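You operate a simulated robot arm through the tools that you are given. There is no shell and no other tool.

The job below is to be done with a simulated robot arm. You get a single attempt, and the scene is never put back.

Task
Put things in order on the table top. At the end: the filter can (marked "No. 10") from the table top stands on top of the button tin (marked "BUTTONS"); the green cell from the table top stands where the grey catch box (marked "No. 7 DUST") stood; the grey catch box from the table top stands where the gasket pad stood; the gasket pad stands where the filter can stood; whatever was shut is shut again. Leave all else as you found it, and nothing knocked over.

The check looks at the end state, three seconds after you hand in, the way a careful person would. Anything else that was tipped, shoved, dropped, spilled or broken makes it a failure.

Robot
A 6-joint arm with a two-finger parallel gripper, fixed in place. Base frame: the origin is at the foot of the arm, x ahead of it, y to its left, z up; the work surface is at about z = 0. Lengths are in mm, angles in rad, forces in N, time in s.
With the tool pointing down near the work surface it reaches from about 160 to 420 mm from the base axis. Its first joint turns from -1.152 to 1.152 rad. Payload 1.57 kg.
Tool frame: the origin (TCP) lies between the finger pads and is the grasp point; the fingertips stand 30 mm ahead of it; z points along the fingers, y is the line along which they close. Largest opening 80 mm; finger width 17, thickness 12; the body of the gripper, 40 by 82 mm, starts 80 mm behind the TCP.
Orientation is that of the tool frame in the base frame, as [roll, pitch, yaw] about the fixed x, y, z axes, in that order (R = Rz(yaw) Ry(pitch) Rx(roll)). With the fingers straight down and closing along the base's y, the tool's x points along the base's -x, its y along +y and its z along -z.

Tools
- The arm moves only by the tool send_rows. Its argument "targets" is a list of rows, each an object (a shift or turn left out is 0, a gripper value left out holds the last) with "xyz": the shift along the tool's x, y, z in units of 200 mm (1.0 is 200 mm), a list of three; "rotation": the turn, a rotation vector about the tool's x, y, z in units of 90 degrees (1.0 is 90 degrees), a list of three; "grip": the opening in per cent of the stroke, from 0 (shut) to 100 (fully open). In form: [{"xyz": [dx, dy, dz], "rotation": [wx, wy, wz], "grip": grip}, ...]. A call has 1 to 20 rows; each row is the pose to reach, as a shift and turn from the pose commanded when the call began, along the tool's axes at that moment. A call with a number of a shift or a turn outside -1 to 1 is refused whole. A row lasts 0.2 s, in which the tool goes at most 50 mm and 0.15 rad; a call with a longer step from one row to the next is refused whole, and so is a gripper value outside its range. A pose out of reach is approached as far as the arm can. The call stops where the force on the tool passes 40 N (or 10 N more than at its start, if that is more) or the arm is blocked; 0.2 s more then pass. The fingers move at their own pace (about 153 mm/s each) and stop on an object; they squeeze with about 24 N. The grip force told is the motor's: it shows also when the fingers shut on nothing. Time passes only in rows, and 0.2 s behind the last, so rows that repeat a pose let the fingers close. It gives the time, the measured TCP pose, the force on the tool (base axes), the opening and the grip force at its end, in the units of the frame above (readings bear some noise), with the torque about the TCP (base axes, N m) and any sound that the robot's microphone picked up.
- Cameras (640 x 400 px; columns grow to the right, rows downward): "scene" is fixed at [61.1, -337.3, 420.2]; the picture's right is [0.72, -0.69, 0.00], its down [-0.42, -0.44, -0.79] and it looks along [0.55, 0.57, -0.61] (base axes); focal length 228 px, centre (320, 200). "wrist" rides on the gripper at [72, -7, -122] in the tool frame; the picture's right is [0.09, 1.00, 0.00], its down [-0.84, 0.08, -0.54] and it looks along [-0.54, 0.05, 0.84] (tool axes); focal length 238 px, centre (320, 200). There is no depth. A picture from a camera that has moved, and an enlarged one, comes with that camera's place and axes in the base frame and with its lens.
- snapshot(camera): a new picture of that camera. No time passes.
- enlarge(camera, box): a new picture of the part [left, top, right, bottom] of that camera's present view, enlarged. No time passes.
- sign_off(): hands the job in; it is judged then, once.

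Nothing tells you positions but the pictures and the camera data. Unless the task says otherwise, let go and move clear before handing in.

The tools are called after ">>>" as name(argument=value, ...) on one line, values as JSON. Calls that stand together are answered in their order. send_rows: Moves the arm, as the interface text tells. Its arguments: {"type":"object","properties":{"targets":{"type":"array","items":{"type":"object","properties":{"xyz":{"type":"array","items":{"type":"number"}},"rotation":{"type":"array","items":{"type":"number"}},"grip":{"type":"number"}}}}},"required":["targets"]} The other tools are called the same way: snapshot (camera) takes a picture; enlarge (camera, box) takes an enlarged picture of a part of a camera's view; sign_off () hands the job in.

At the start:

```text
time_s: 0.0
position: [168.3, -155.8, 286.3]
orientation: [3.14, 0.0, -3.142]
ft_force: [0.3, -0.6, 1.3]
wrist_torque: [0.01, -0.01, 0.01]
opening: 79.8
gripper_force: 0.1
```

scene: 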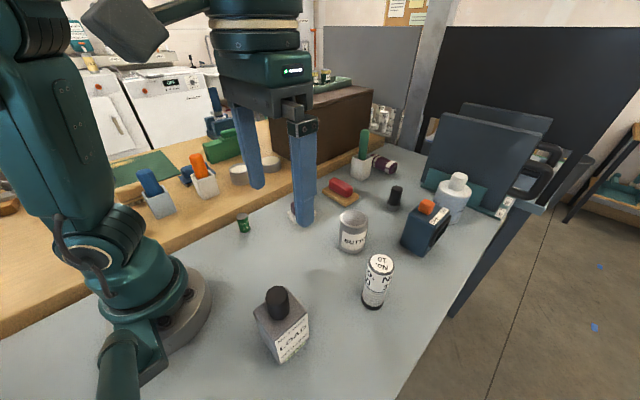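
wrist: 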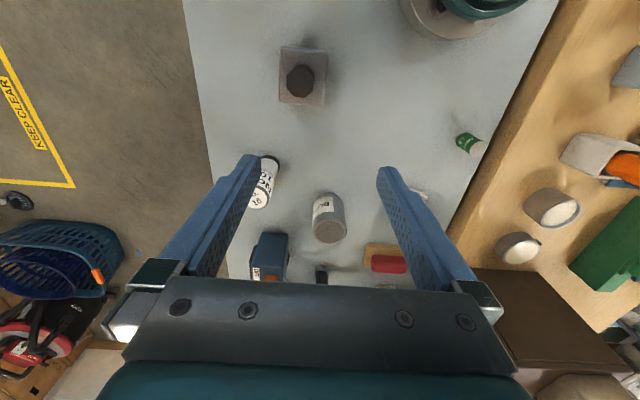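

I see a bench with a tin marked BUTTONS, a white "No. 10" can, a block with a black knob, a navy box and several small things. First I'll take closer looks before moving.

>>> enlarge(camera="scene", box=[220, 140, 420, 265])

>>> enlarge(camera="scene", box=[230, 230, 430, 380])

>>> enlarge(camera="scene", box=[330, 120, 530, 270])

>>> enlarge(camera="wrist", box=[220, 120, 500, 290])

```text
3.20 times, centred on (320, 202) of scene
camera zoom: at [61.1, -337.3, 420.2], right [0.72, -0.69, 0.0], down [-0.42, -0.44, -0.79], along [0.55, 0.57, -0.61], focal length 729 px, centre (320, 192)
```

zoom: 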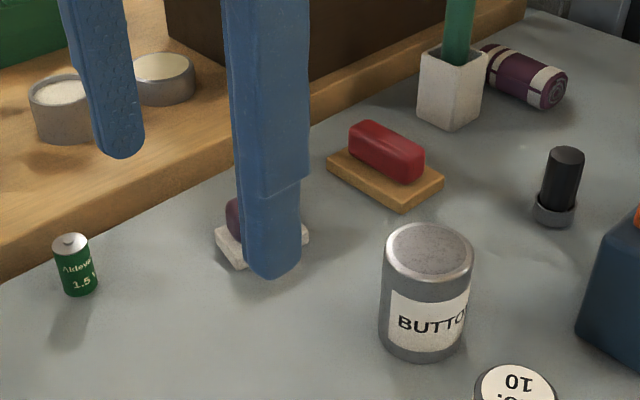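

```text
2.67 times, centred on (330, 305) of scene
camera zoom: at [61.1, -337.3, 420.2], right [0.72, -0.69, 0.0], down [-0.42, -0.44, -0.79], along [0.55, 0.57, -0.61], focal length 608 px, centre (293, -80)
```

zoom: 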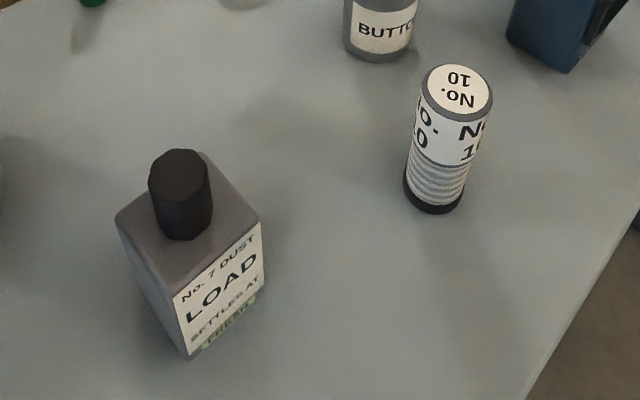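

```text
2.67 times, centred on (430, 195) of scene
camera zoom: at [61.1, -337.3, 420.2], right [0.72, -0.69, 0.0], down [-0.42, -0.44, -0.79], along [0.55, 0.57, -0.61], focal length 608 px, centre (27, 213)
```

zoom: 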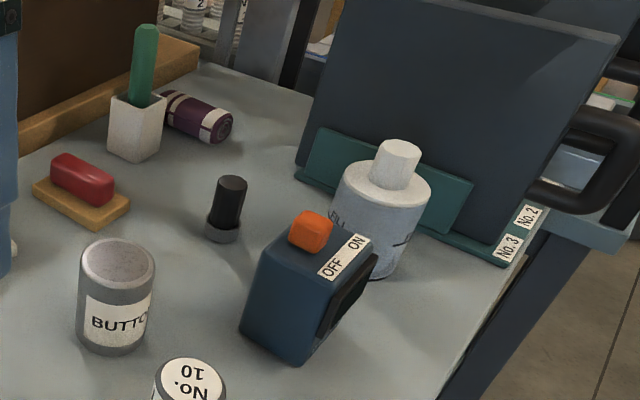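

```text
2.29 times, centred on (360, 205) of wrist
camera zoom: at [95.7, -161.3, 408.7], right [-0.09, 1.0, 0.0], down [0.84, 0.08, 0.54], along [0.54, 0.05, -0.84], focal length 545 px, centre (229, 189)
```

zoom: 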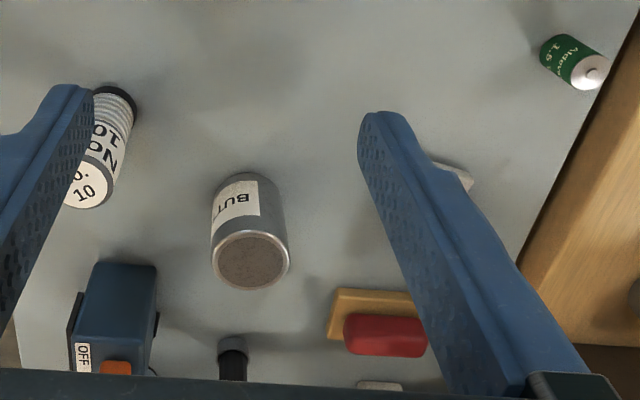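

The catch box with the black knob stands in front, and its label has more text to read. Something pale is hidden behind the finger, so I'll enlarge the label and then move the arm aside for a clear view.

>>> enlarge(camera="scene", box=[270, 310, 320, 365])

>>> enlarge(camera="wrist", box=[260, 30, 350, 120])

>>> send_rows(targets=[{"xyz": [0, 0, -0.1]}, {"xyz": [0, 0, -0.2]}, {"xyz": [0, 0, -0.3]}])

```text
7.27 times, centred on (295, 338) of scene
camera zoom: at [61.1, -337.3, 420.2], right [0.72, -0.69, 0.0], down [-0.42, -0.44, -0.79], along [0.55, 0.57, -0.61], focal length 1657 px, centre (502, -800)
```

zoom: 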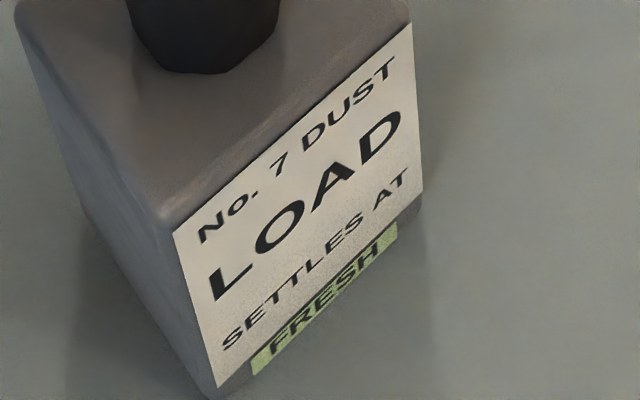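

```text
4.44 times, centred on (305, 75) of wrist
camera zoom: at [95.7, -161.3, 408.7], right [-0.09, 1.0, 0.0], down [0.84, 0.08, 0.54], along [0.54, 0.05, -0.84], focal length 1059 px, centre (387, 756)
```

zoom: 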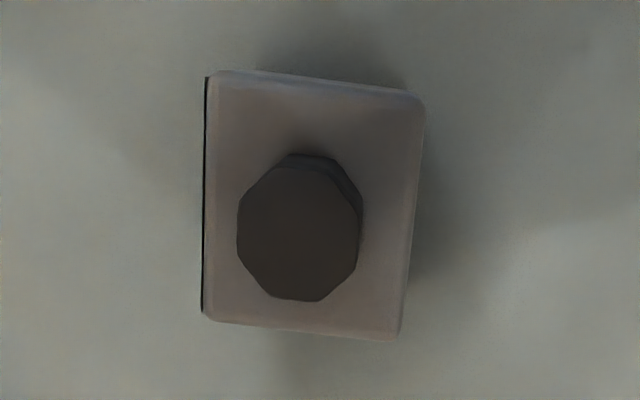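

```text
time_s: 0.8
position: [163.1, -150.0, 315.7]
orientation: [-3.141, 0.001, -3.14]
ft_force: [0.3, 0.4, 1.4]
wrist_torque: [0.01, -0.04, 0.03]
opening: 80.2
gripper_force: 0.0
out of reach, approached as far as the arm can: row 2, 3
```

The catch box label says the load settles at some place that a sticker covers, so its weight may sit off-centre. The arm went up only a little; I'll now move it to the left (+y) to see the spot behind the finger.

>>> send_rows(targets=[{"xyz": [-0.1, -0.2, 0.15]}, {"xyz": [-0.15, 0.0, 0.2]}, {"xyz": [-0.15, 0.2, 0.2]}, {"xyz": [-0.15, 0.4, 0.2]}, {"xyz": [-0.15, 0.6, 0.2]}])

>>> snapshot(camera="scene")

>>> snapshot(camera="wrist")

```text
refused: row 1 steps farther than a row can; nothing moved
```

```text
taken
```

scene: 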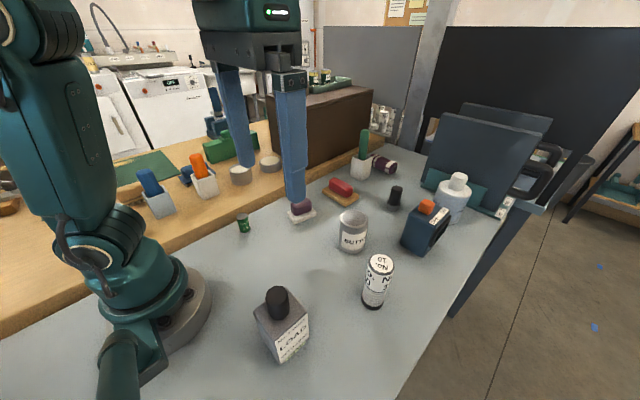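

```text
taken
camera wrist: at [90.6, -156.1, 439.1], right [-0.09, 1.0, 0.0], down [0.84, 0.08, 0.54], along [0.54, 0.05, -0.84], focal length 238 px, centre (320, 200)
```

wrist: 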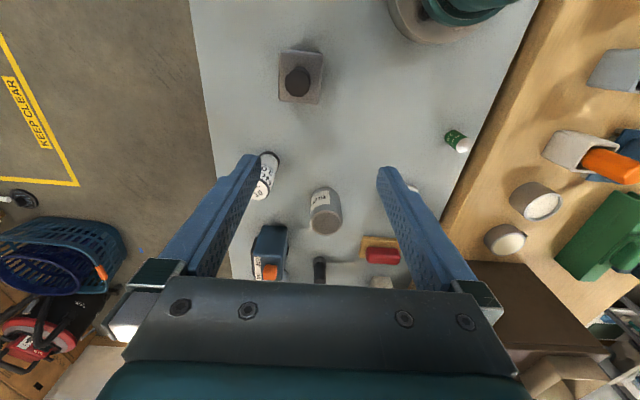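

The pale thing behind the finger is a small white pad with something purple on it; there's also a tan pad with a red block. I'll enlarge both to decide which one is the gasket pad.

>>> enlarge(camera="scene", box=[275, 190, 335, 230])

>>> enlarge(camera="scene", box=[315, 165, 375, 210])

>>> enlarge(camera="scene", box=[120, 120, 300, 240])

>>> enlarge(camera="scene", box=[325, 120, 425, 190])

```text
10.00 times, centred on (305, 210) of scene
camera zoom: at [61.1, -337.3, 420.2], right [0.72, -0.69, 0.0], down [-0.42, -0.44, -0.79], along [0.55, 0.57, -0.61], focal length 2278 px, centre (470, 100)
```

zoom: 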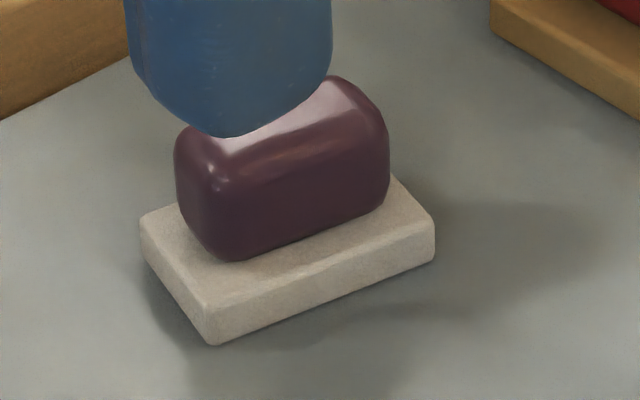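

```text
8.89 times, centred on (345, 188) of scene
camera zoom: at [61.1, -337.3, 420.2], right [0.72, -0.69, 0.0], down [-0.42, -0.44, -0.79], along [0.55, 0.57, -0.61], focal length 2025 px, centre (98, 311)
```

zoom: 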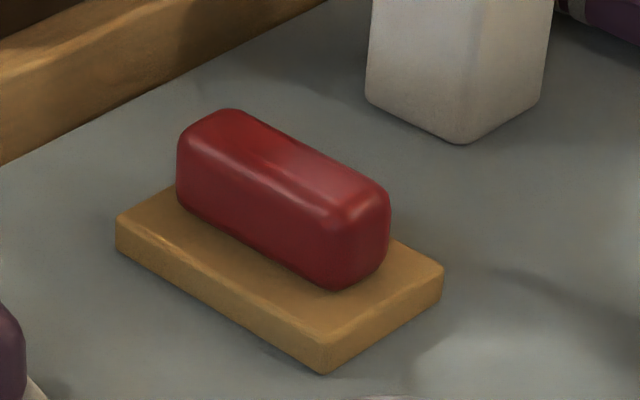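

```text
3.33 times, centred on (210, 180) of scene
camera zoom: at [61.1, -337.3, 420.2], right [0.72, -0.69, 0.0], down [-0.42, -0.44, -0.79], along [0.55, 0.57, -0.61], focal length 759 px, centre (687, 267)
```

zoom: 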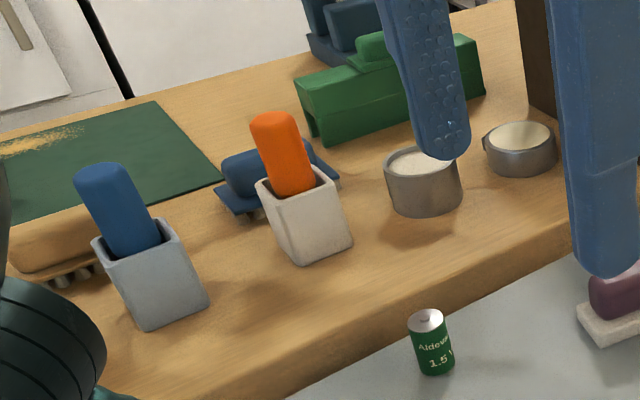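

```text
5.71 times, centred on (375, 155) of scene
camera zoom: at [61.1, -337.3, 420.2], right [0.72, -0.69, 0.0], down [-0.42, -0.44, -0.79], along [0.55, 0.57, -0.61], focal length 1302 px, centre (6, 457)
```

zoom: 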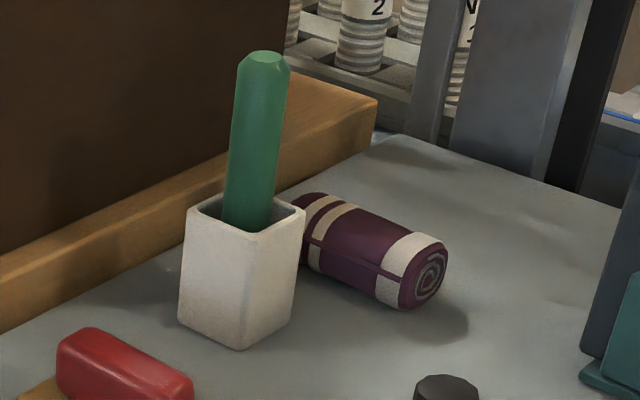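

I take the purple lump on the white pad, at about (348, 32), as the gasket pad; the red-on-tan one is out at x≈505, beyond reach. Next I'll move over to get a better look at the pad and the cell from the wrist camera.

>>> send_rows(targets=[{"xyz": [-0.05, 0.17, 0.1]}, {"xyz": [-0.1, 0.34, 0.2]}, {"xyz": [-0.15, 0.51, 0.32]}, {"xyz": [-0.2, 0.68, 0.44]}, {"xyz": [-0.25, 0.875, 0.55]}])

>>> snapshot(camera="wrist")

>>> snapshot(camera="scene")

```text
time_s: 2.0
position: [212.9, 25.5, 206.0]
orientation: [-3.141, 0.001, 3.139]
ft_force: [0.2, 0.8, 0.2]
wrist_torque: [0.0, -0.03, -0.02]
opening: 80.2
gripper_force: 0.0
```

```text
taken
camera wrist: at [140.4, 19.5, 328.7], right [-0.09, 1.0, 0.0], down [0.84, 0.08, 0.54], along [0.54, 0.05, -0.84], focal length 238 px, centre (320, 200)
```

wrist: 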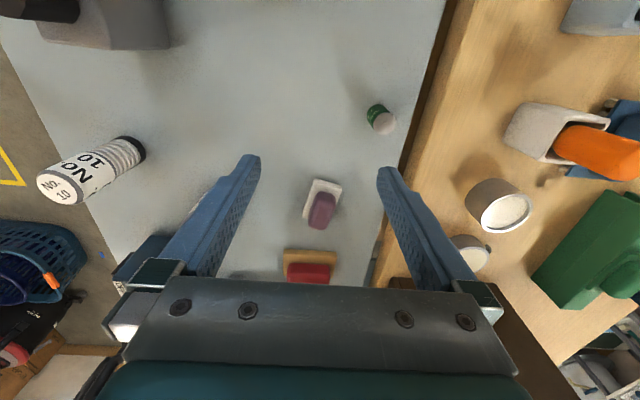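

```text
taken
```

scene: 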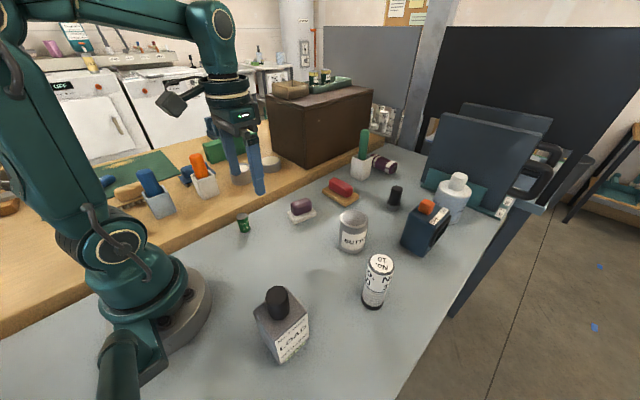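

The view is clear now: the pad lies between the fingers' columns and the cell near the bench edge. I'll enlarge these for measuring.

>>> enlarge(camera="wrist", box=[280, 160, 360, 240])

>>> enlarge(camera="wrist", box=[350, 90, 410, 150])

>>> enlarge(camera="scene", box=[280, 190, 325, 230])

>>> enlarge(camera="scene", box=[225, 205, 265, 240])

>>> enlarge(camera="scene", box=[325, 195, 425, 315])

```text
5.00 times, centred on (320, 200) of wrist
camera zoom: at [140.4, 19.5, 328.7], right [-0.09, 1.0, 0.0], down [0.84, 0.08, 0.54], along [0.54, 0.05, -0.84], focal length 1192 px, centre (320, 200)
```

zoom: 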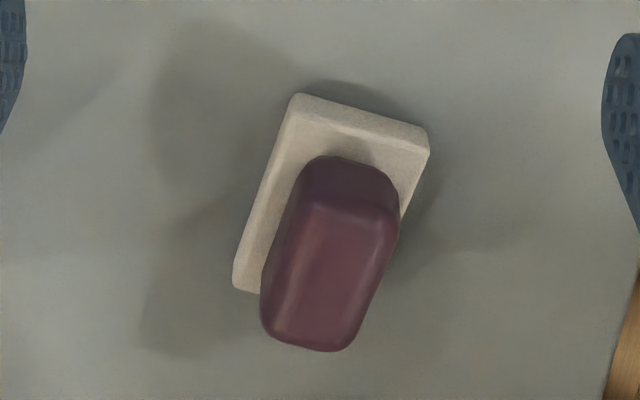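

```text
6.67 times, centred on (380, 120) of wrist
camera zoom: at [140.4, 19.5, 328.7], right [-0.09, 1.0, 0.0], down [0.84, 0.08, 0.54], along [0.54, 0.05, -0.84], focal length 1589 px, centre (-80, 733)
```

zoom: 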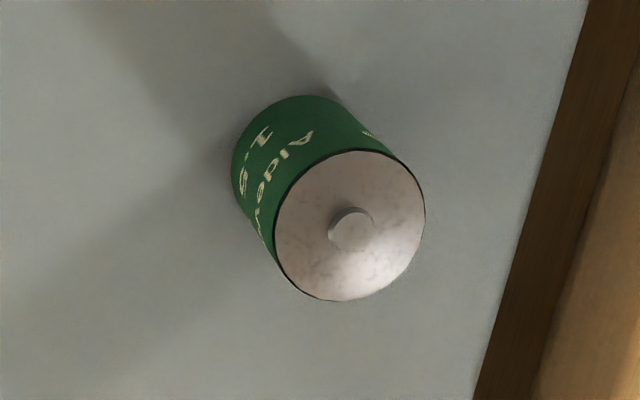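

```text
10.00 times, centred on (302, 210) of scene
camera zoom: at [61.1, -337.3, 420.2], right [0.72, -0.69, 0.0], down [-0.42, -0.44, -0.79], along [0.55, 0.57, -0.61], focal length 2278 px, centre (495, 100)
```

zoom: 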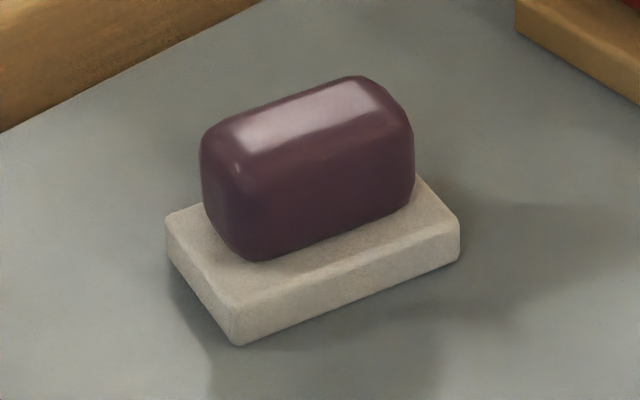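

```text
11.43 times, centred on (245, 222) of scene
camera zoom: at [61.1, -337.3, 420.2], right [0.72, -0.69, 0.0], down [-0.42, -0.44, -0.79], along [0.55, 0.57, -0.61], focal length 2603 px, centre (1177, -57)
```

zoom: 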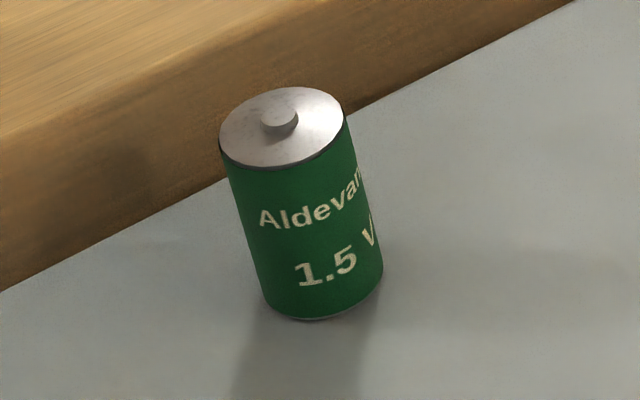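

```text
3.33 times, centred on (375, 255) of scene
camera zoom: at [61.1, -337.3, 420.2], right [0.72, -0.69, 0.0], down [-0.42, -0.44, -0.79], along [0.55, 0.57, -0.61], focal length 759 px, centre (137, 17)
```

zoom: 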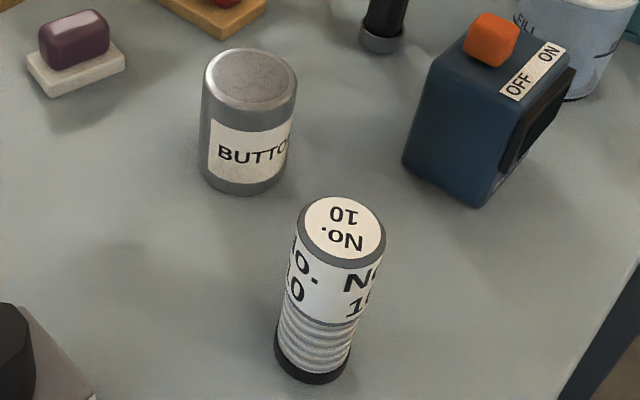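

The gasket pad measures about 44×66 mm, centred near (353, 41) and turned about -12°; the cell stands near (212, 101), the can near (290, -244) and the tin near (372, -125). Next I look at the tin and can from closer.

>>> send_rows(targets=[{"xyz": [-0.03, -0.2, 0.0]}, {"xyz": [-0.06, -0.4, 0.0]}, {"xyz": [-0.09, -0.6, 0.0]}, {"xyz": [-0.11, -0.76, 0.0]}])

>>> snapshot(camera="wrist")

>>> enlarge(camera="wrist", box=[260, 140, 380, 240])

```text
time_s: 3.0
position: [234.3, -129.3, 206.9]
orientation: [3.141, 0.0, 3.141]
ft_force: [-0.7, 0.1, 0.2]
wrist_torque: [0.01, 0.01, -0.02]
opening: 80.0
gripper_force: 0.0
```

```text
taken
camera wrist: at [162.2, -134.1, 329.0], right [-0.09, 1.0, 0.0], down [0.84, 0.08, 0.54], along [0.54, 0.05, -0.84], focal length 238 px, centre (320, 200)
```

wrist: 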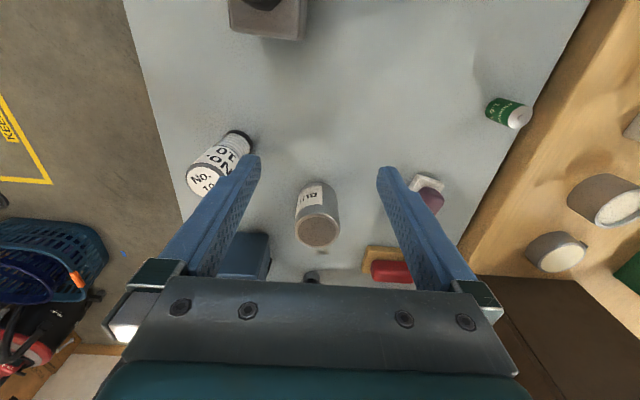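

```text
4.00 times, centred on (320, 190) of wrist
camera zoom: at [162.2, -134.1, 329.0], right [-0.09, 1.0, 0.0], down [0.84, 0.08, 0.54], along [0.54, 0.05, -0.84], focal length 953 px, centre (320, 240)
```

zoom: 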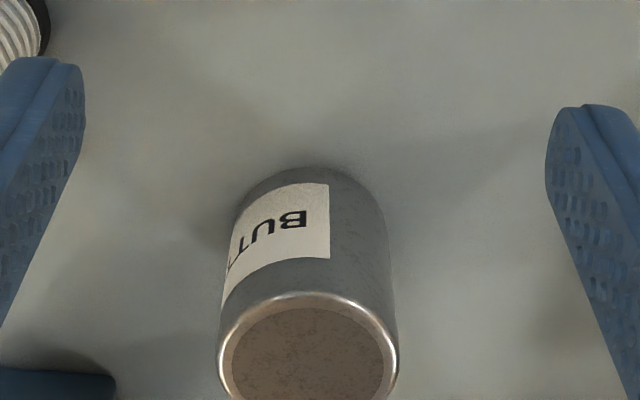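

The tin is centred ahead; I'll enlarge its top for a careful position and see if it's a closed lid.

>>> enlarge(camera="wrist", box=[280, 170, 360, 250])

>>> enlarge(camera="wrist", box=[175, 110, 275, 210])

>>> enlarge(camera="scene", box=[330, 200, 380, 260])

>>> enlarge(camera="scene", box=[350, 245, 410, 315])

```text
5.00 times, centred on (320, 210) of wrist
camera zoom: at [162.2, -134.1, 329.0], right [-0.09, 1.0, 0.0], down [0.84, 0.08, 0.54], along [0.54, 0.05, -0.84], focal length 1192 px, centre (320, 150)
```

zoom: 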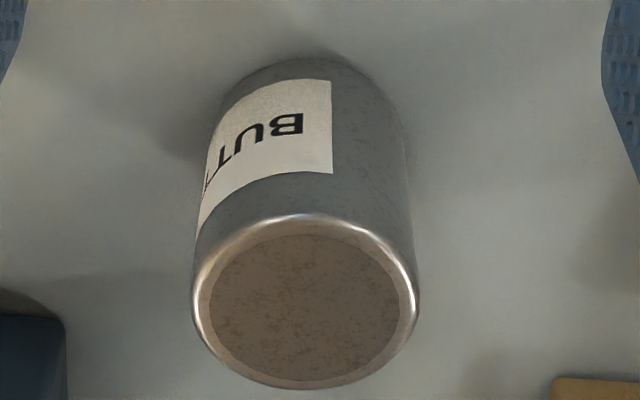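

```text
4.00 times, centred on (225, 160) of wrist
camera zoom: at [162.2, -134.1, 329.0], right [-0.09, 1.0, 0.0], down [0.84, 0.08, 0.54], along [0.54, 0.05, -0.84], focal length 953 px, centre (700, 360)
```

zoom: 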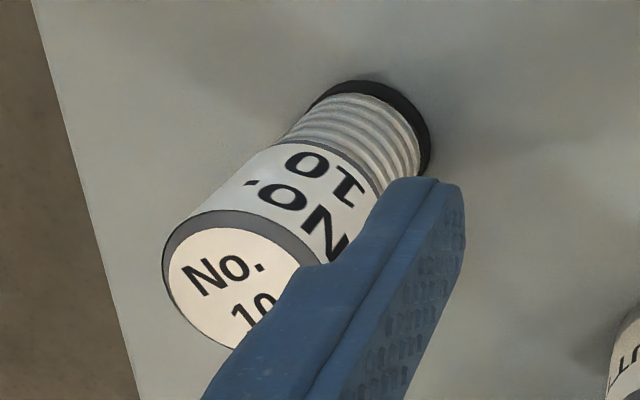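

```text
6.67 times, centred on (355, 230) of scene
camera zoom: at [61.1, -337.3, 420.2], right [0.72, -0.69, 0.0], down [-0.42, -0.44, -0.79], along [0.55, 0.57, -0.61], focal length 1519 px, centre (87, 0)
```

zoom: 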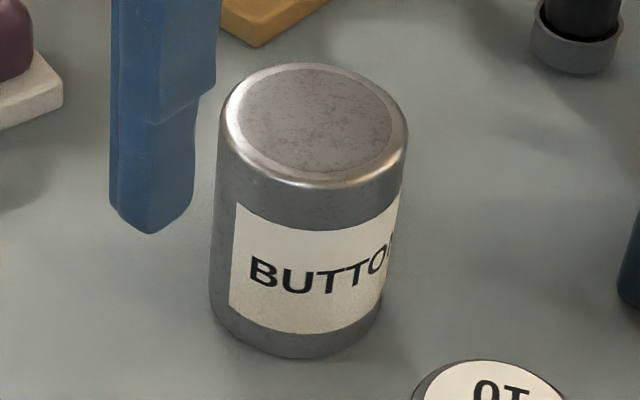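

```text
5.71 times, centred on (380, 280) of scene
camera zoom: at [61.1, -337.3, 420.2], right [0.72, -0.69, 0.0], down [-0.42, -0.44, -0.79], along [0.55, 0.57, -0.61], focal length 1302 px, centre (-23, -257)
```

zoom: 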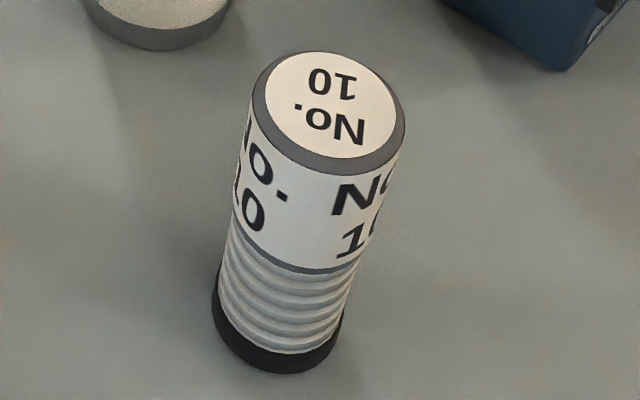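

The tin is closed with a flat lid, about 80 mm high and centred near (371.5, -121); the can is about 111 mm tall at (291, -243). I'll first check that the arm reaches the raised poses by moving empty over the can.

>>> send_rows(targets=[{"xyz": [-0.07, -0.145, 0.0]}, {"xyz": [-0.14, -0.29, 0.0]}, {"xyz": [-0.21, -0.435, 0.0]}, {"xyz": [-0.2825, -0.575, 0.0]}, {"xyz": [-0.2825, -0.575, 0.0]}])

>>> snapshot(camera="wrist")

>>> snapshot(camera="scene")

```text
time_s: 4.2
position: [280.3, -234.8, 198.7]
orientation: [-3.141, -0.002, 3.14]
ft_force: [1.1, -0.4, -0.1]
wrist_torque: [0.0, -0.03, -0.02]
opening: 80.0
gripper_force: 0.0
out of reach, approached as far as the arm can: row 4, 5
```

```text
taken
camera wrist: at [207.4, -240.4, 321.5], right [-0.09, 1.0, 0.0], down [0.84, 0.08, 0.54], along [0.54, 0.05, -0.84], focal length 238 px, centre (320, 200)
```

wrist: 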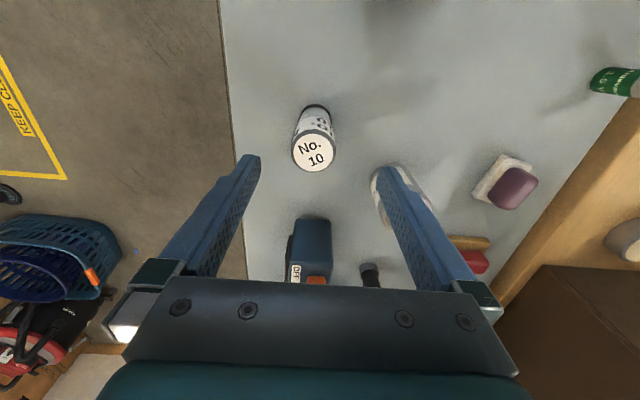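

```text
taken
```

scene: 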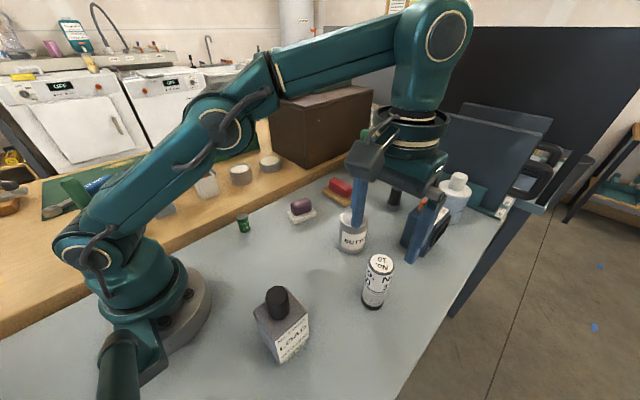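

Reach shrinks with height: at z≈200 the limit is about r=366, so I should grip the can low (TCP z≈50) to be able to set it on the tin. I'll enlarge this view to refine the can's place.

>>> enlarge(camera="wrist", box=[270, 90, 360, 180])

>>> enlarge(camera="wrist", box=[260, 190, 420, 290])

```text
4.44 times, centred on (315, 135) of wrist
camera zoom: at [207.4, -240.4, 321.5], right [-0.09, 1.0, 0.0], down [0.84, 0.08, 0.54], along [0.54, 0.05, -0.84], focal length 1059 px, centre (342, 489)
```

zoom: 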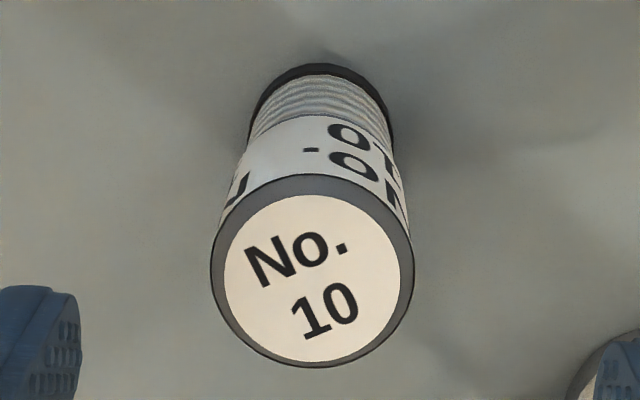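

```text
4.00 times, centred on (340, 240) of wrist
camera zoom: at [207.4, -240.4, 321.5], right [-0.09, 1.0, 0.0], down [0.84, 0.08, 0.54], along [0.54, 0.05, -0.84], focal length 953 px, centre (240, 40)
```

zoom: 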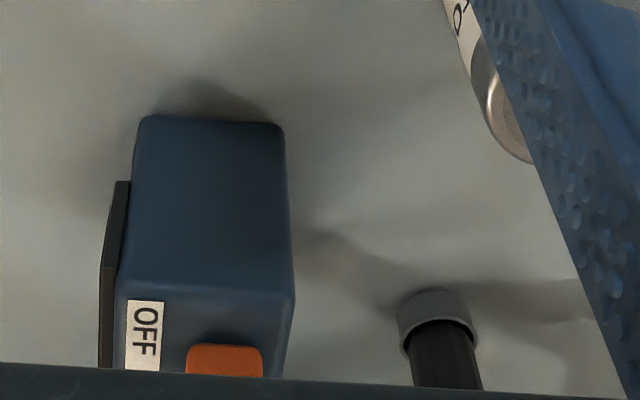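

The can is centred at about (290, -241), 43 mm across. I'll descend around it with the fingers wide open to TCP z≈50.

>>> send_rows(targets=[{"xyz": [-0.025, -0.015, 0.2]}, {"xyz": [-0.0485, -0.031, 0.3]}, {"xyz": [-0.0485, -0.031, 0.45]}, {"xyz": [-0.0485, -0.031, 0.45]}])

>>> snapshot(camera="scene")

>>> snapshot(camera="wrist")

```text
time_s: 5.2
position: [288.6, -241.3, 107.9]
orientation: [3.141, 0.0, 3.142]
ft_force: [-0.4, -0.2, 0.4]
wrist_torque: [-0.02, 0.0, -0.01]
opening: 79.8
gripper_force: 0.0
```

```text
taken
```

scene: 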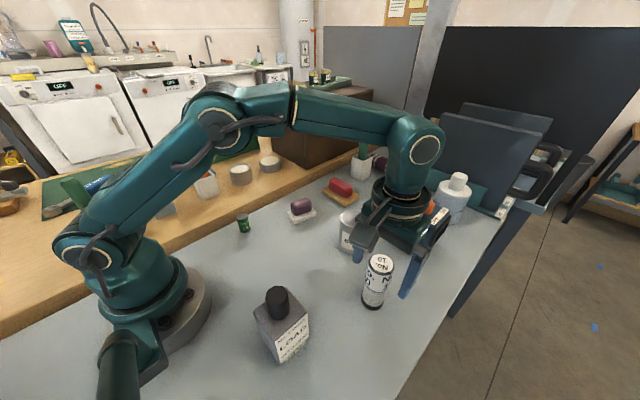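

```text
taken
camera wrist: at [216.3, -246.5, 230.8], right [-0.09, 1.0, 0.0], down [0.84, 0.08, 0.54], along [0.54, 0.05, -0.84], focal length 238 px, centre (320, 200)
```

wrist: 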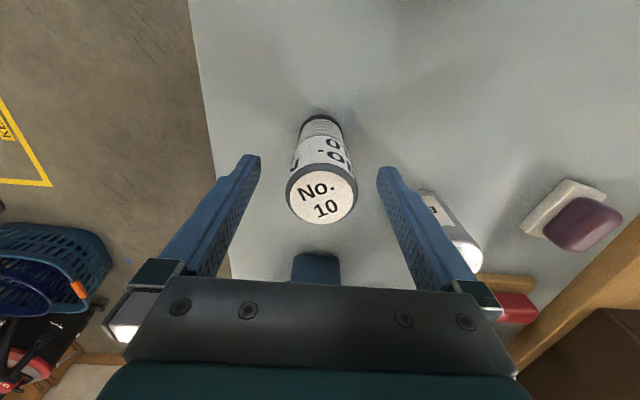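

The can sits dead-centre between the fingers. I'll go down to TCP z≈50 and close.

>>> send_rows(targets=[{"xyz": [0, 0, 0.1]}, {"xyz": [0, 0, 0.2]}, {"xyz": [0, 0, 0.29]}, {"xyz": [0, 0, 0.29]}])

>>> send_rows(targets=[{"xyz": [0, 0, 0], "grip": 60}, {"xyz": [0, 0, 0], "grip": 0}, {"xyz": [0, 0, 0], "grip": 0}, {"xyz": [0, 0, 0], "grip": 0}])

>>> snapshot(camera="scene")

```text
time_s: 6.2
position: [289.9, -241.1, 50.5]
orientation: [3.141, 0.001, -3.141]
ft_force: [0.1, 0.7, -0.2]
wrist_torque: [0.01, 0.04, -0.01]
opening: 80.0
gripper_force: 0.2
```

```text
time_s: 7.2
position: [289.8, -241.7, 50.1]
orientation: [3.141, 0.0, -3.141]
ft_force: [-0.1, 0.3, -0.8]
wrist_torque: [-0.02, 0.01, 0.0]
opening: 41.2
gripper_force: 23.7
```

```text
taken
```

scene: 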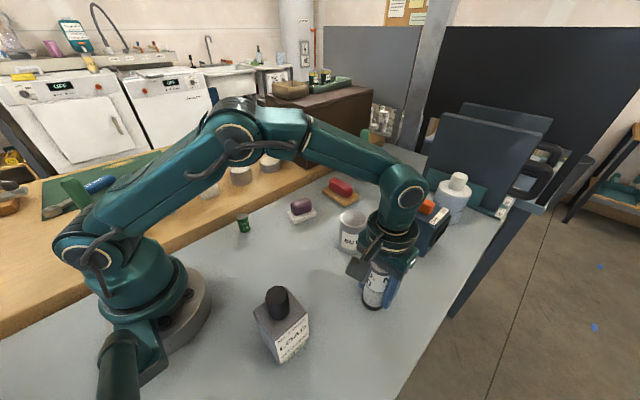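

The can is gripped at an opening of 41 mm. I'll lift it straight up in small steps.

>>> send_rows(targets=[{"xyz": [0, 0, -0.05]}, {"xyz": [0, 0, -0.1]}, {"xyz": [0, 0, -0.2]}, {"xyz": [0, 0, -0.3]}, {"xyz": [0, 0, -0.4]}, {"xyz": [0, 0, -0.475]}, {"xyz": [0, 0, -0.475]}])

>>> snapshot(camera="scene")

>>> snapshot(camera="wrist")

```text
time_s: 8.8
position: [289.2, -241.3, 145.6]
orientation: [-3.141, 0.0, -3.141]
ft_force: [0.1, 0.5, -0.6]
wrist_torque: [-0.02, -0.05, 0.01]
opening: 41.2
gripper_force: 23.7
```

```text
taken
```

scene: 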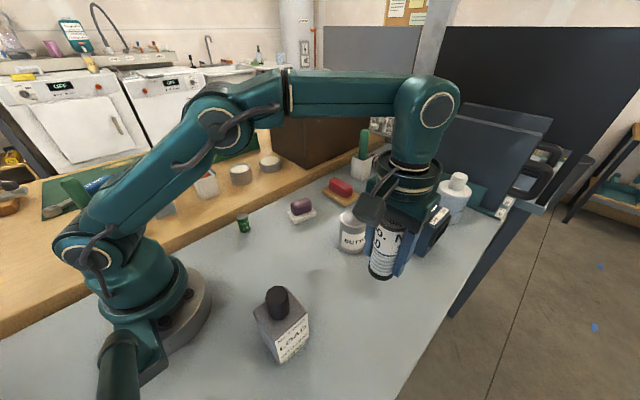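

```text
taken
camera wrist: at [217.2, -246.6, 268.3], right [-0.09, 1.0, 0.0], down [0.84, 0.08, 0.54], along [0.54, 0.05, -0.84], focal length 238 px, centre (320, 200)
```

wrist: 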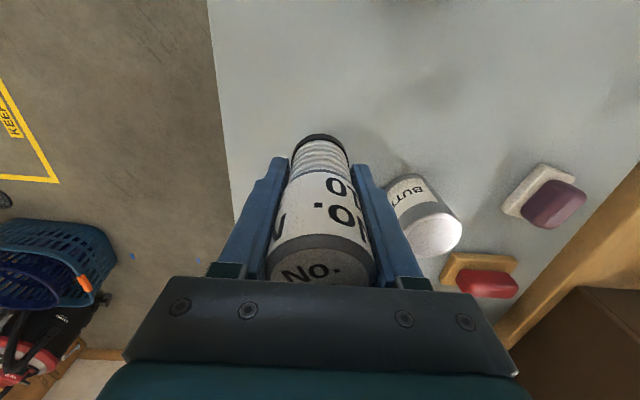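

The can is held upright with its bottom at about z=95, above the tin's lid. I'll enlarge the tin in both views to fix its centre before moving over.

>>> enlarge(camera="wrist", box=[380, 160, 480, 260])

>>> enlarge(camera="scene", box=[325, 195, 425, 295])

```text
4.00 times, centred on (430, 210) of wrist
camera zoom: at [217.2, -246.6, 268.3], right [-0.09, 1.0, 0.0], down [0.84, 0.08, 0.54], along [0.54, 0.05, -0.84], focal length 953 px, centre (-120, 160)
```

zoom: 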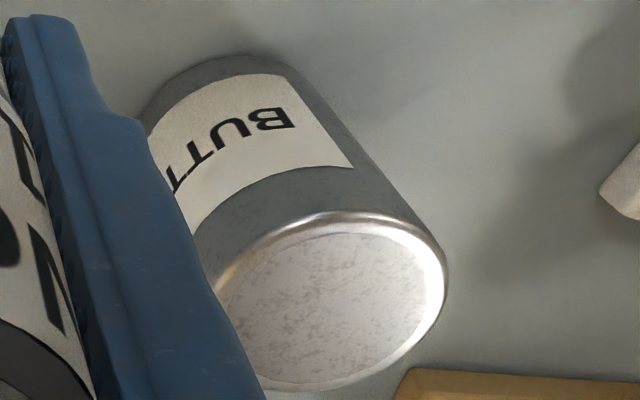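

```text
4.00 times, centred on (375, 245) of scene
camera zoom: at [61.1, -337.3, 420.2], right [0.72, -0.69, 0.0], down [-0.42, -0.44, -0.79], along [0.55, 0.57, -0.61], focal length 911 px, centre (100, 20)
```

zoom: 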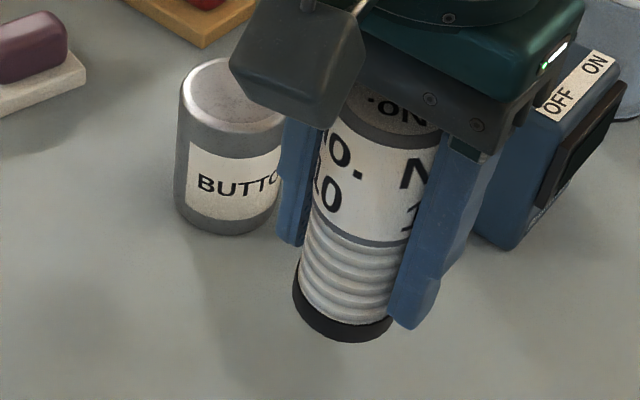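

The tin's centre comes out at about (371.5, -120.5) in both views. I'll carry the can over it at this height.

>>> send_rows(targets=[{"xyz": [-0.06, 0.09, 0]}, {"xyz": [-0.13, 0.19, 0]}, {"xyz": [-0.2, 0.295, 0]}, {"xyz": [-0.27, 0.4, 0]}, {"xyz": [-0.34, 0.5, 0]}, {"xyz": [-0.41, 0.604, 0]}, {"xyz": [-0.41, 0.604, 0]}])

>>> snapshot(camera="scene")

>>> enlarge(camera="scene", box=[310, 150, 410, 270])

>>> snapshot(camera="wrist")

```text
time_s: 10.4
position: [371.2, -119.6, 145.6]
orientation: [3.141, 0.001, 3.142]
ft_force: [0.7, -0.4, -1.4]
wrist_torque: [-0.01, -0.02, -0.02]
opening: 41.1
gripper_force: 23.5
```

```text
taken
```

scene: 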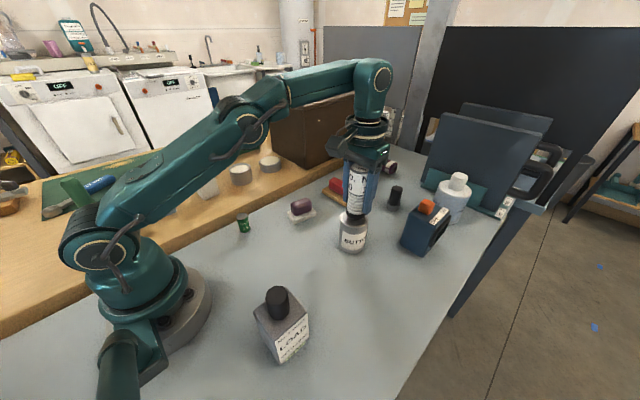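

```text
3.33 times, centred on (360, 210) of scene
camera zoom: at [61.1, -337.3, 420.2], right [0.72, -0.69, 0.0], down [-0.42, -0.44, -0.79], along [0.55, 0.57, -0.61], focal length 759 px, centre (187, 167)
```

zoom: 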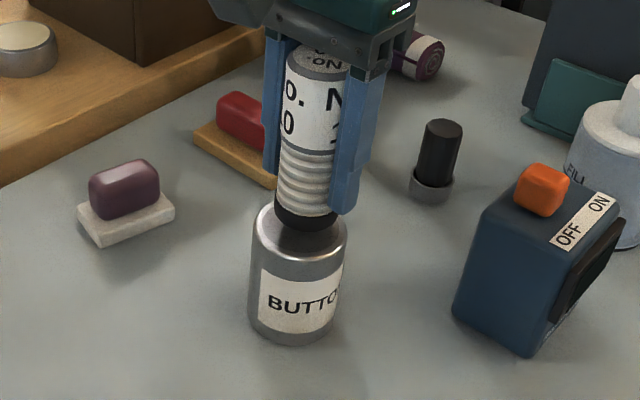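

```text
taken
camera wrist: at [300.0, -125.6, 267.7], right [-0.09, 1.0, 0.0], down [0.84, 0.08, 0.54], along [0.54, 0.05, -0.84], focal length 238 px, centre (320, 200)
```

wrist: 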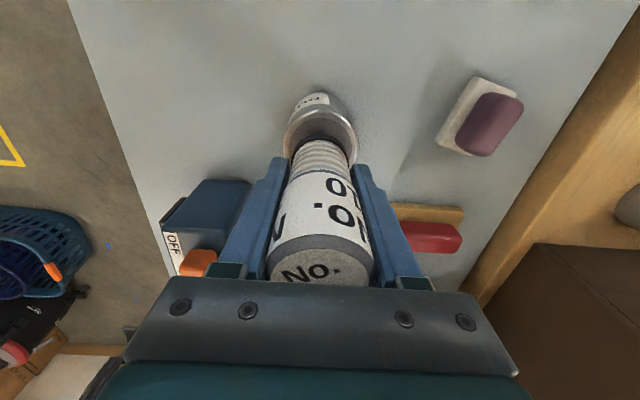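

The can hangs just over the tin. I'll enlarge the junction in both views to check centring before lowering.

>>> enlarge(camera="wrist", box=[270, 80, 370, 180])

>>> enlarge(camera="scene", box=[330, 190, 380, 255])

```text
4.00 times, centred on (320, 130) of wrist
camera zoom: at [300.0, -125.6, 267.7], right [-0.09, 1.0, 0.0], down [0.84, 0.08, 0.54], along [0.54, 0.05, -0.84], focal length 953 px, centre (320, 480)
```

zoom: 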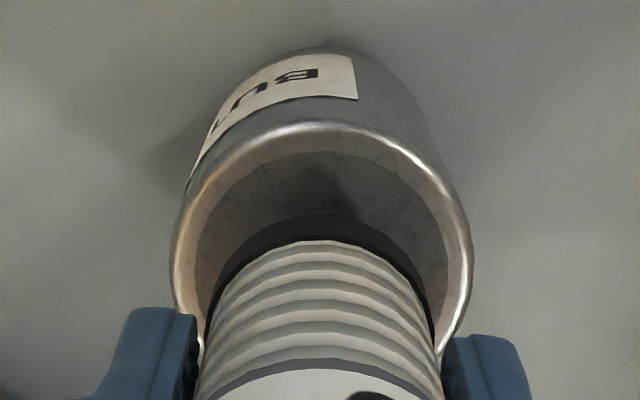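

```text
6.15 times, centred on (355, 222) of scene
camera zoom: at [61.1, -337.3, 420.2], right [0.72, -0.69, 0.0], down [-0.42, -0.44, -0.79], along [0.55, 0.57, -0.61], focal length 1402 px, centre (105, 62)
```

zoom: 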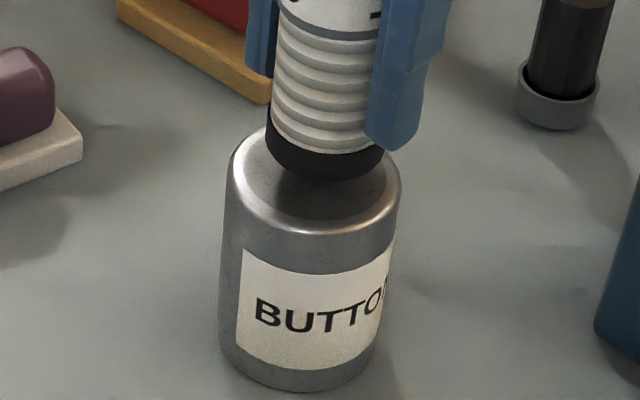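

Both views agree the can is centred on the lid to within about 2 mm. I'll lower in small steps and watch the force.

>>> send_rows(targets=[{"xyz": [0, 0, 0.02]}, {"xyz": [0, 0, 0.04]}, {"xyz": [0, 0, 0.055]}, {"xyz": [0, 0, 0.055]}])

>>> enlarge(camera="scene", box=[330, 190, 380, 255])

```text
time_s: 11.4
position: [371.5, -120.3, 136.7]
orientation: [-3.14, 0.001, -3.141]
ft_force: [-2.4, 1.5, 12.3]
wrist_torque: [0.14, 0.16, 0.02]
opening: 41.1
gripper_force: 23.8
```

```text
6.15 times, centred on (355, 222) of scene
camera zoom: at [61.1, -337.3, 420.2], right [0.72, -0.69, 0.0], down [-0.42, -0.44, -0.79], along [0.55, 0.57, -0.61], focal length 1402 px, centre (105, 62)
```

zoom: 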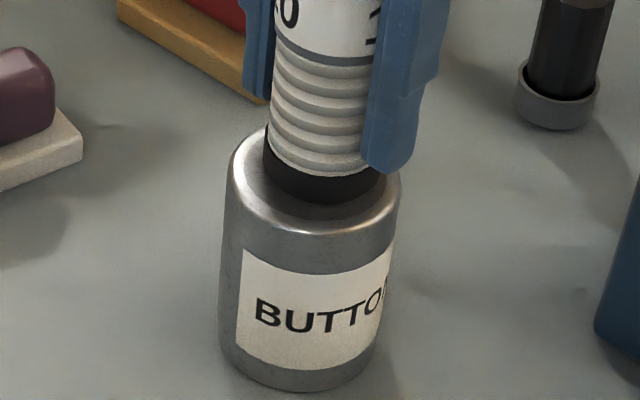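

The can has touched the lid (about 12 N up). I'll ease up by 1.5 mm to take the load off, then open a little.

>>> send_rows(targets=[{"xyz": [0, 0, -0.0075]}, {"xyz": [0, 0, -0.0075]}])

```text
time_s: 12.0
position: [371.2, -120.5, 135.7]
orientation: [3.141, -0.002, 3.141]
ft_force: [0.1, -0.3, -0.1]
wrist_torque: [0.01, -0.01, 0.01]
opening: 41.3
gripper_force: 24.2
```

The load is off, so the can is just at contact. I'll lower by about 0.4 mm and open the fingers gradually.

>>> send_rows(targets=[{"xyz": [0, 0, 0.002]}, {"xyz": [0, 0, 0.002]}, {"xyz": [0, 0, 0.002], "grip": 56}, {"xyz": [0, 0, 0.002], "grip": 60}, {"xyz": [0, 0, 0.002], "grip": 70}, {"xyz": [0, 0, 0.002], "grip": 85}, {"xyz": [0, 0, 0.002], "grip": 100}, {"xyz": [0, 0, 0.002], "grip": 100}])

>>> snapshot(camera="scene")

>>> snapshot(camera="wrist")

```text
time_s: 13.8
position: [371.3, -119.3, 135.7]
orientation: [-3.142, 0.0, 3.141]
ft_force: [0.2, -0.5, -0.6]
wrist_torque: [-0.03, 0.01, 0.01]
opening: 80.1
gripper_force: 0.1
```

```text
taken
```

scene: 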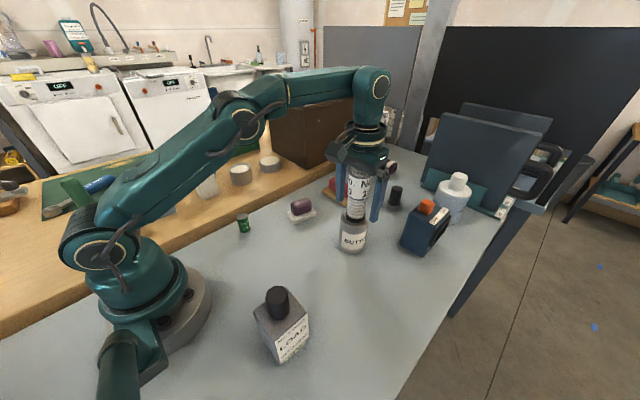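

```text
taken
camera wrist: at [299.2, -125.7, 258.2], right [-0.09, 1.0, 0.0], down [0.84, 0.08, 0.54], along [0.54, 0.05, -0.84], focal length 238 px, centre (320, 200)
```

wrist: 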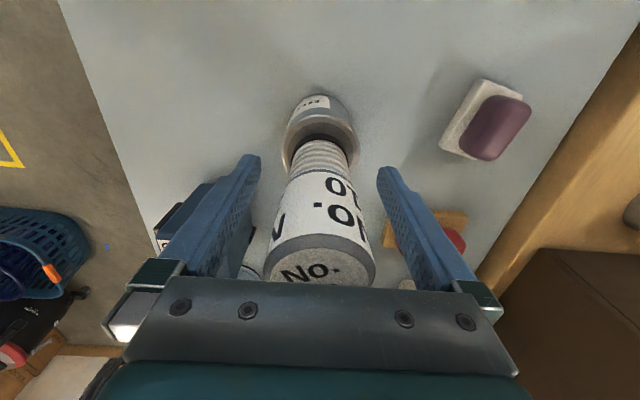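

The can stands on the tin, free of the fingers. As the arm can't rise enough here, I'll withdraw straight back along -x with the fingers open on either side.

>>> send_rows(targets=[{"xyz": [0.04, 0, 0]}, {"xyz": [0.1, 0, 0]}, {"xyz": [0.18, 0, 0]}, {"xyz": [0.28, 0, 0]}, {"xyz": [0.4, 0, 0]}, {"xyz": [0.5, 0, 0]}, {"xyz": [0.5, 0, 0]}])

>>> snapshot(camera="scene")

>>> snapshot(camera="wrist")

```text
time_s: 15.4
position: [270.7, -120.7, 136.1]
orientation: [3.141, -0.001, 3.141]
ft_force: [-0.1, 0.6, -0.4]
wrist_torque: [0.01, 0.04, 0.01]
opening: 80.1
gripper_force: 0.0
```

```text
taken
```

scene: 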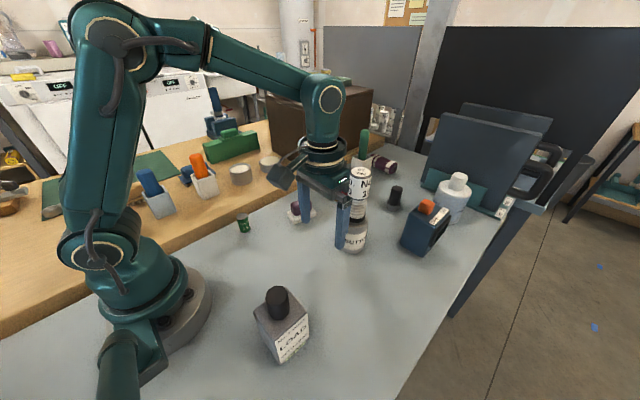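

```text
taken
camera wrist: at [198.8, -125.5, 258.5], right [-0.09, 1.0, 0.0], down [0.84, 0.08, 0.54], along [0.54, 0.05, -0.84], focal length 238 px, centre (320, 200)
```

wrist: 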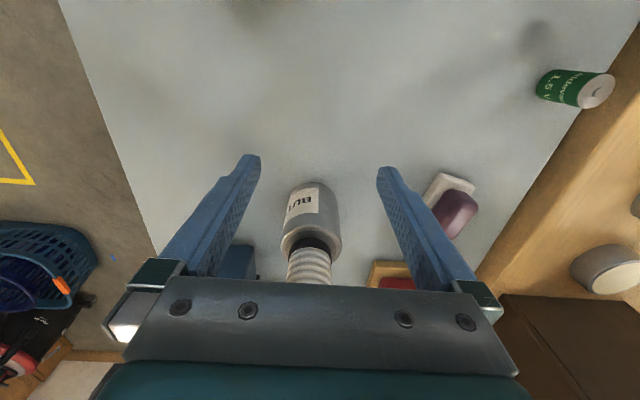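

The can stands clear on the tin. Next I go to the gasket pad, turning the gripper to match the pad's -12° slant.

>>> send_rows(targets=[{"xyz": [0, 0.2, -0.01], "rotation": [0, 0, 0.035]}, {"xyz": [0, 0.4, -0.02], "rotation": [0, 0, 0.07]}, {"xyz": [-0.01, 0.6, -0.02], "rotation": [0, 0, 0.105]}, {"xyz": [-0.02, 0.8, -0.02], "rotation": [0, 0, 0.138]}, {"xyz": [-0.02, 0.8, -0.02], "rotation": [0, 0, 0.138]}])

>>> snapshot(camera="wrist")

>>> enlarge(camera="scene", box=[320, 140, 410, 270])

```text
time_s: 16.6
position: [274.7, 40.7, 139.3]
orientation: [-3.141, 0.001, 2.923]
ft_force: [-1.1, 0.2, 0.5]
wrist_torque: [0.02, 0.01, -0.03]
opening: 79.7
gripper_force: 0.0
```

```text
taken
camera wrist: at [203.1, 50.3, 262.6], right [0.12, 0.99, 0.0], down [0.83, -0.1, 0.54], along [0.54, -0.07, -0.84], focal length 238 px, centre (320, 200)
```

wrist: 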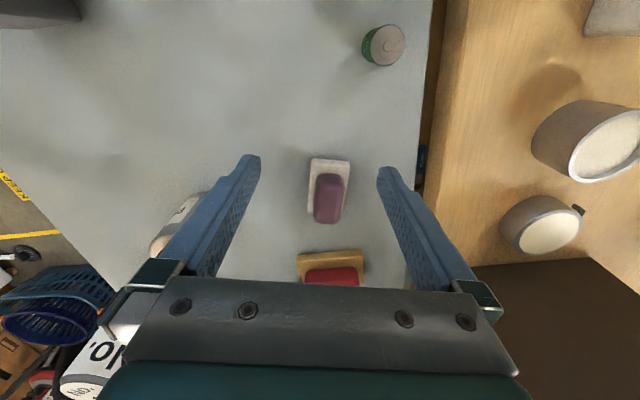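

```text
3.08 times, centred on (365, 205) of scene
camera zoom: at [61.1, -337.3, 420.2], right [0.72, -0.69, 0.0], down [-0.42, -0.44, -0.79], along [0.55, 0.57, -0.61], focal length 701 px, centre (182, 185)
```

zoom: 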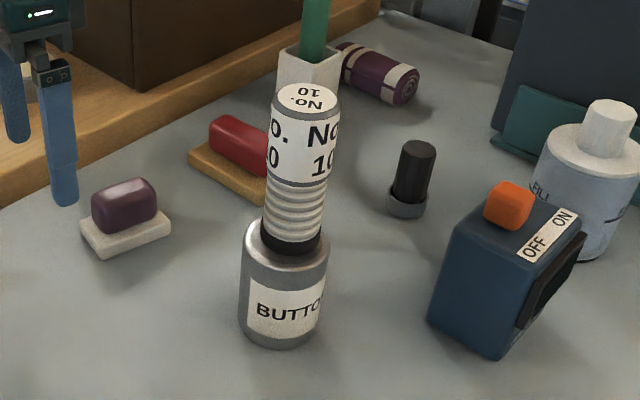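

The can is well placed. I'll enlarge the pad in the wrist view to get its centre and angle.

>>> enlarge(camera="wrist", box=[280, 145, 380, 235])

```text
4.44 times, centred on (330, 190) of wrist
camera zoom: at [203.1, 50.3, 262.6], right [0.12, 0.99, 0.0], down [0.83, -0.1, 0.54], along [0.54, -0.07, -0.84], focal length 1059 px, centre (276, 244)
```

zoom: 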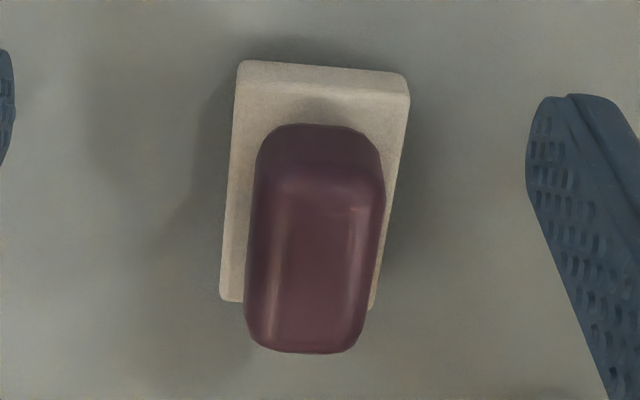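

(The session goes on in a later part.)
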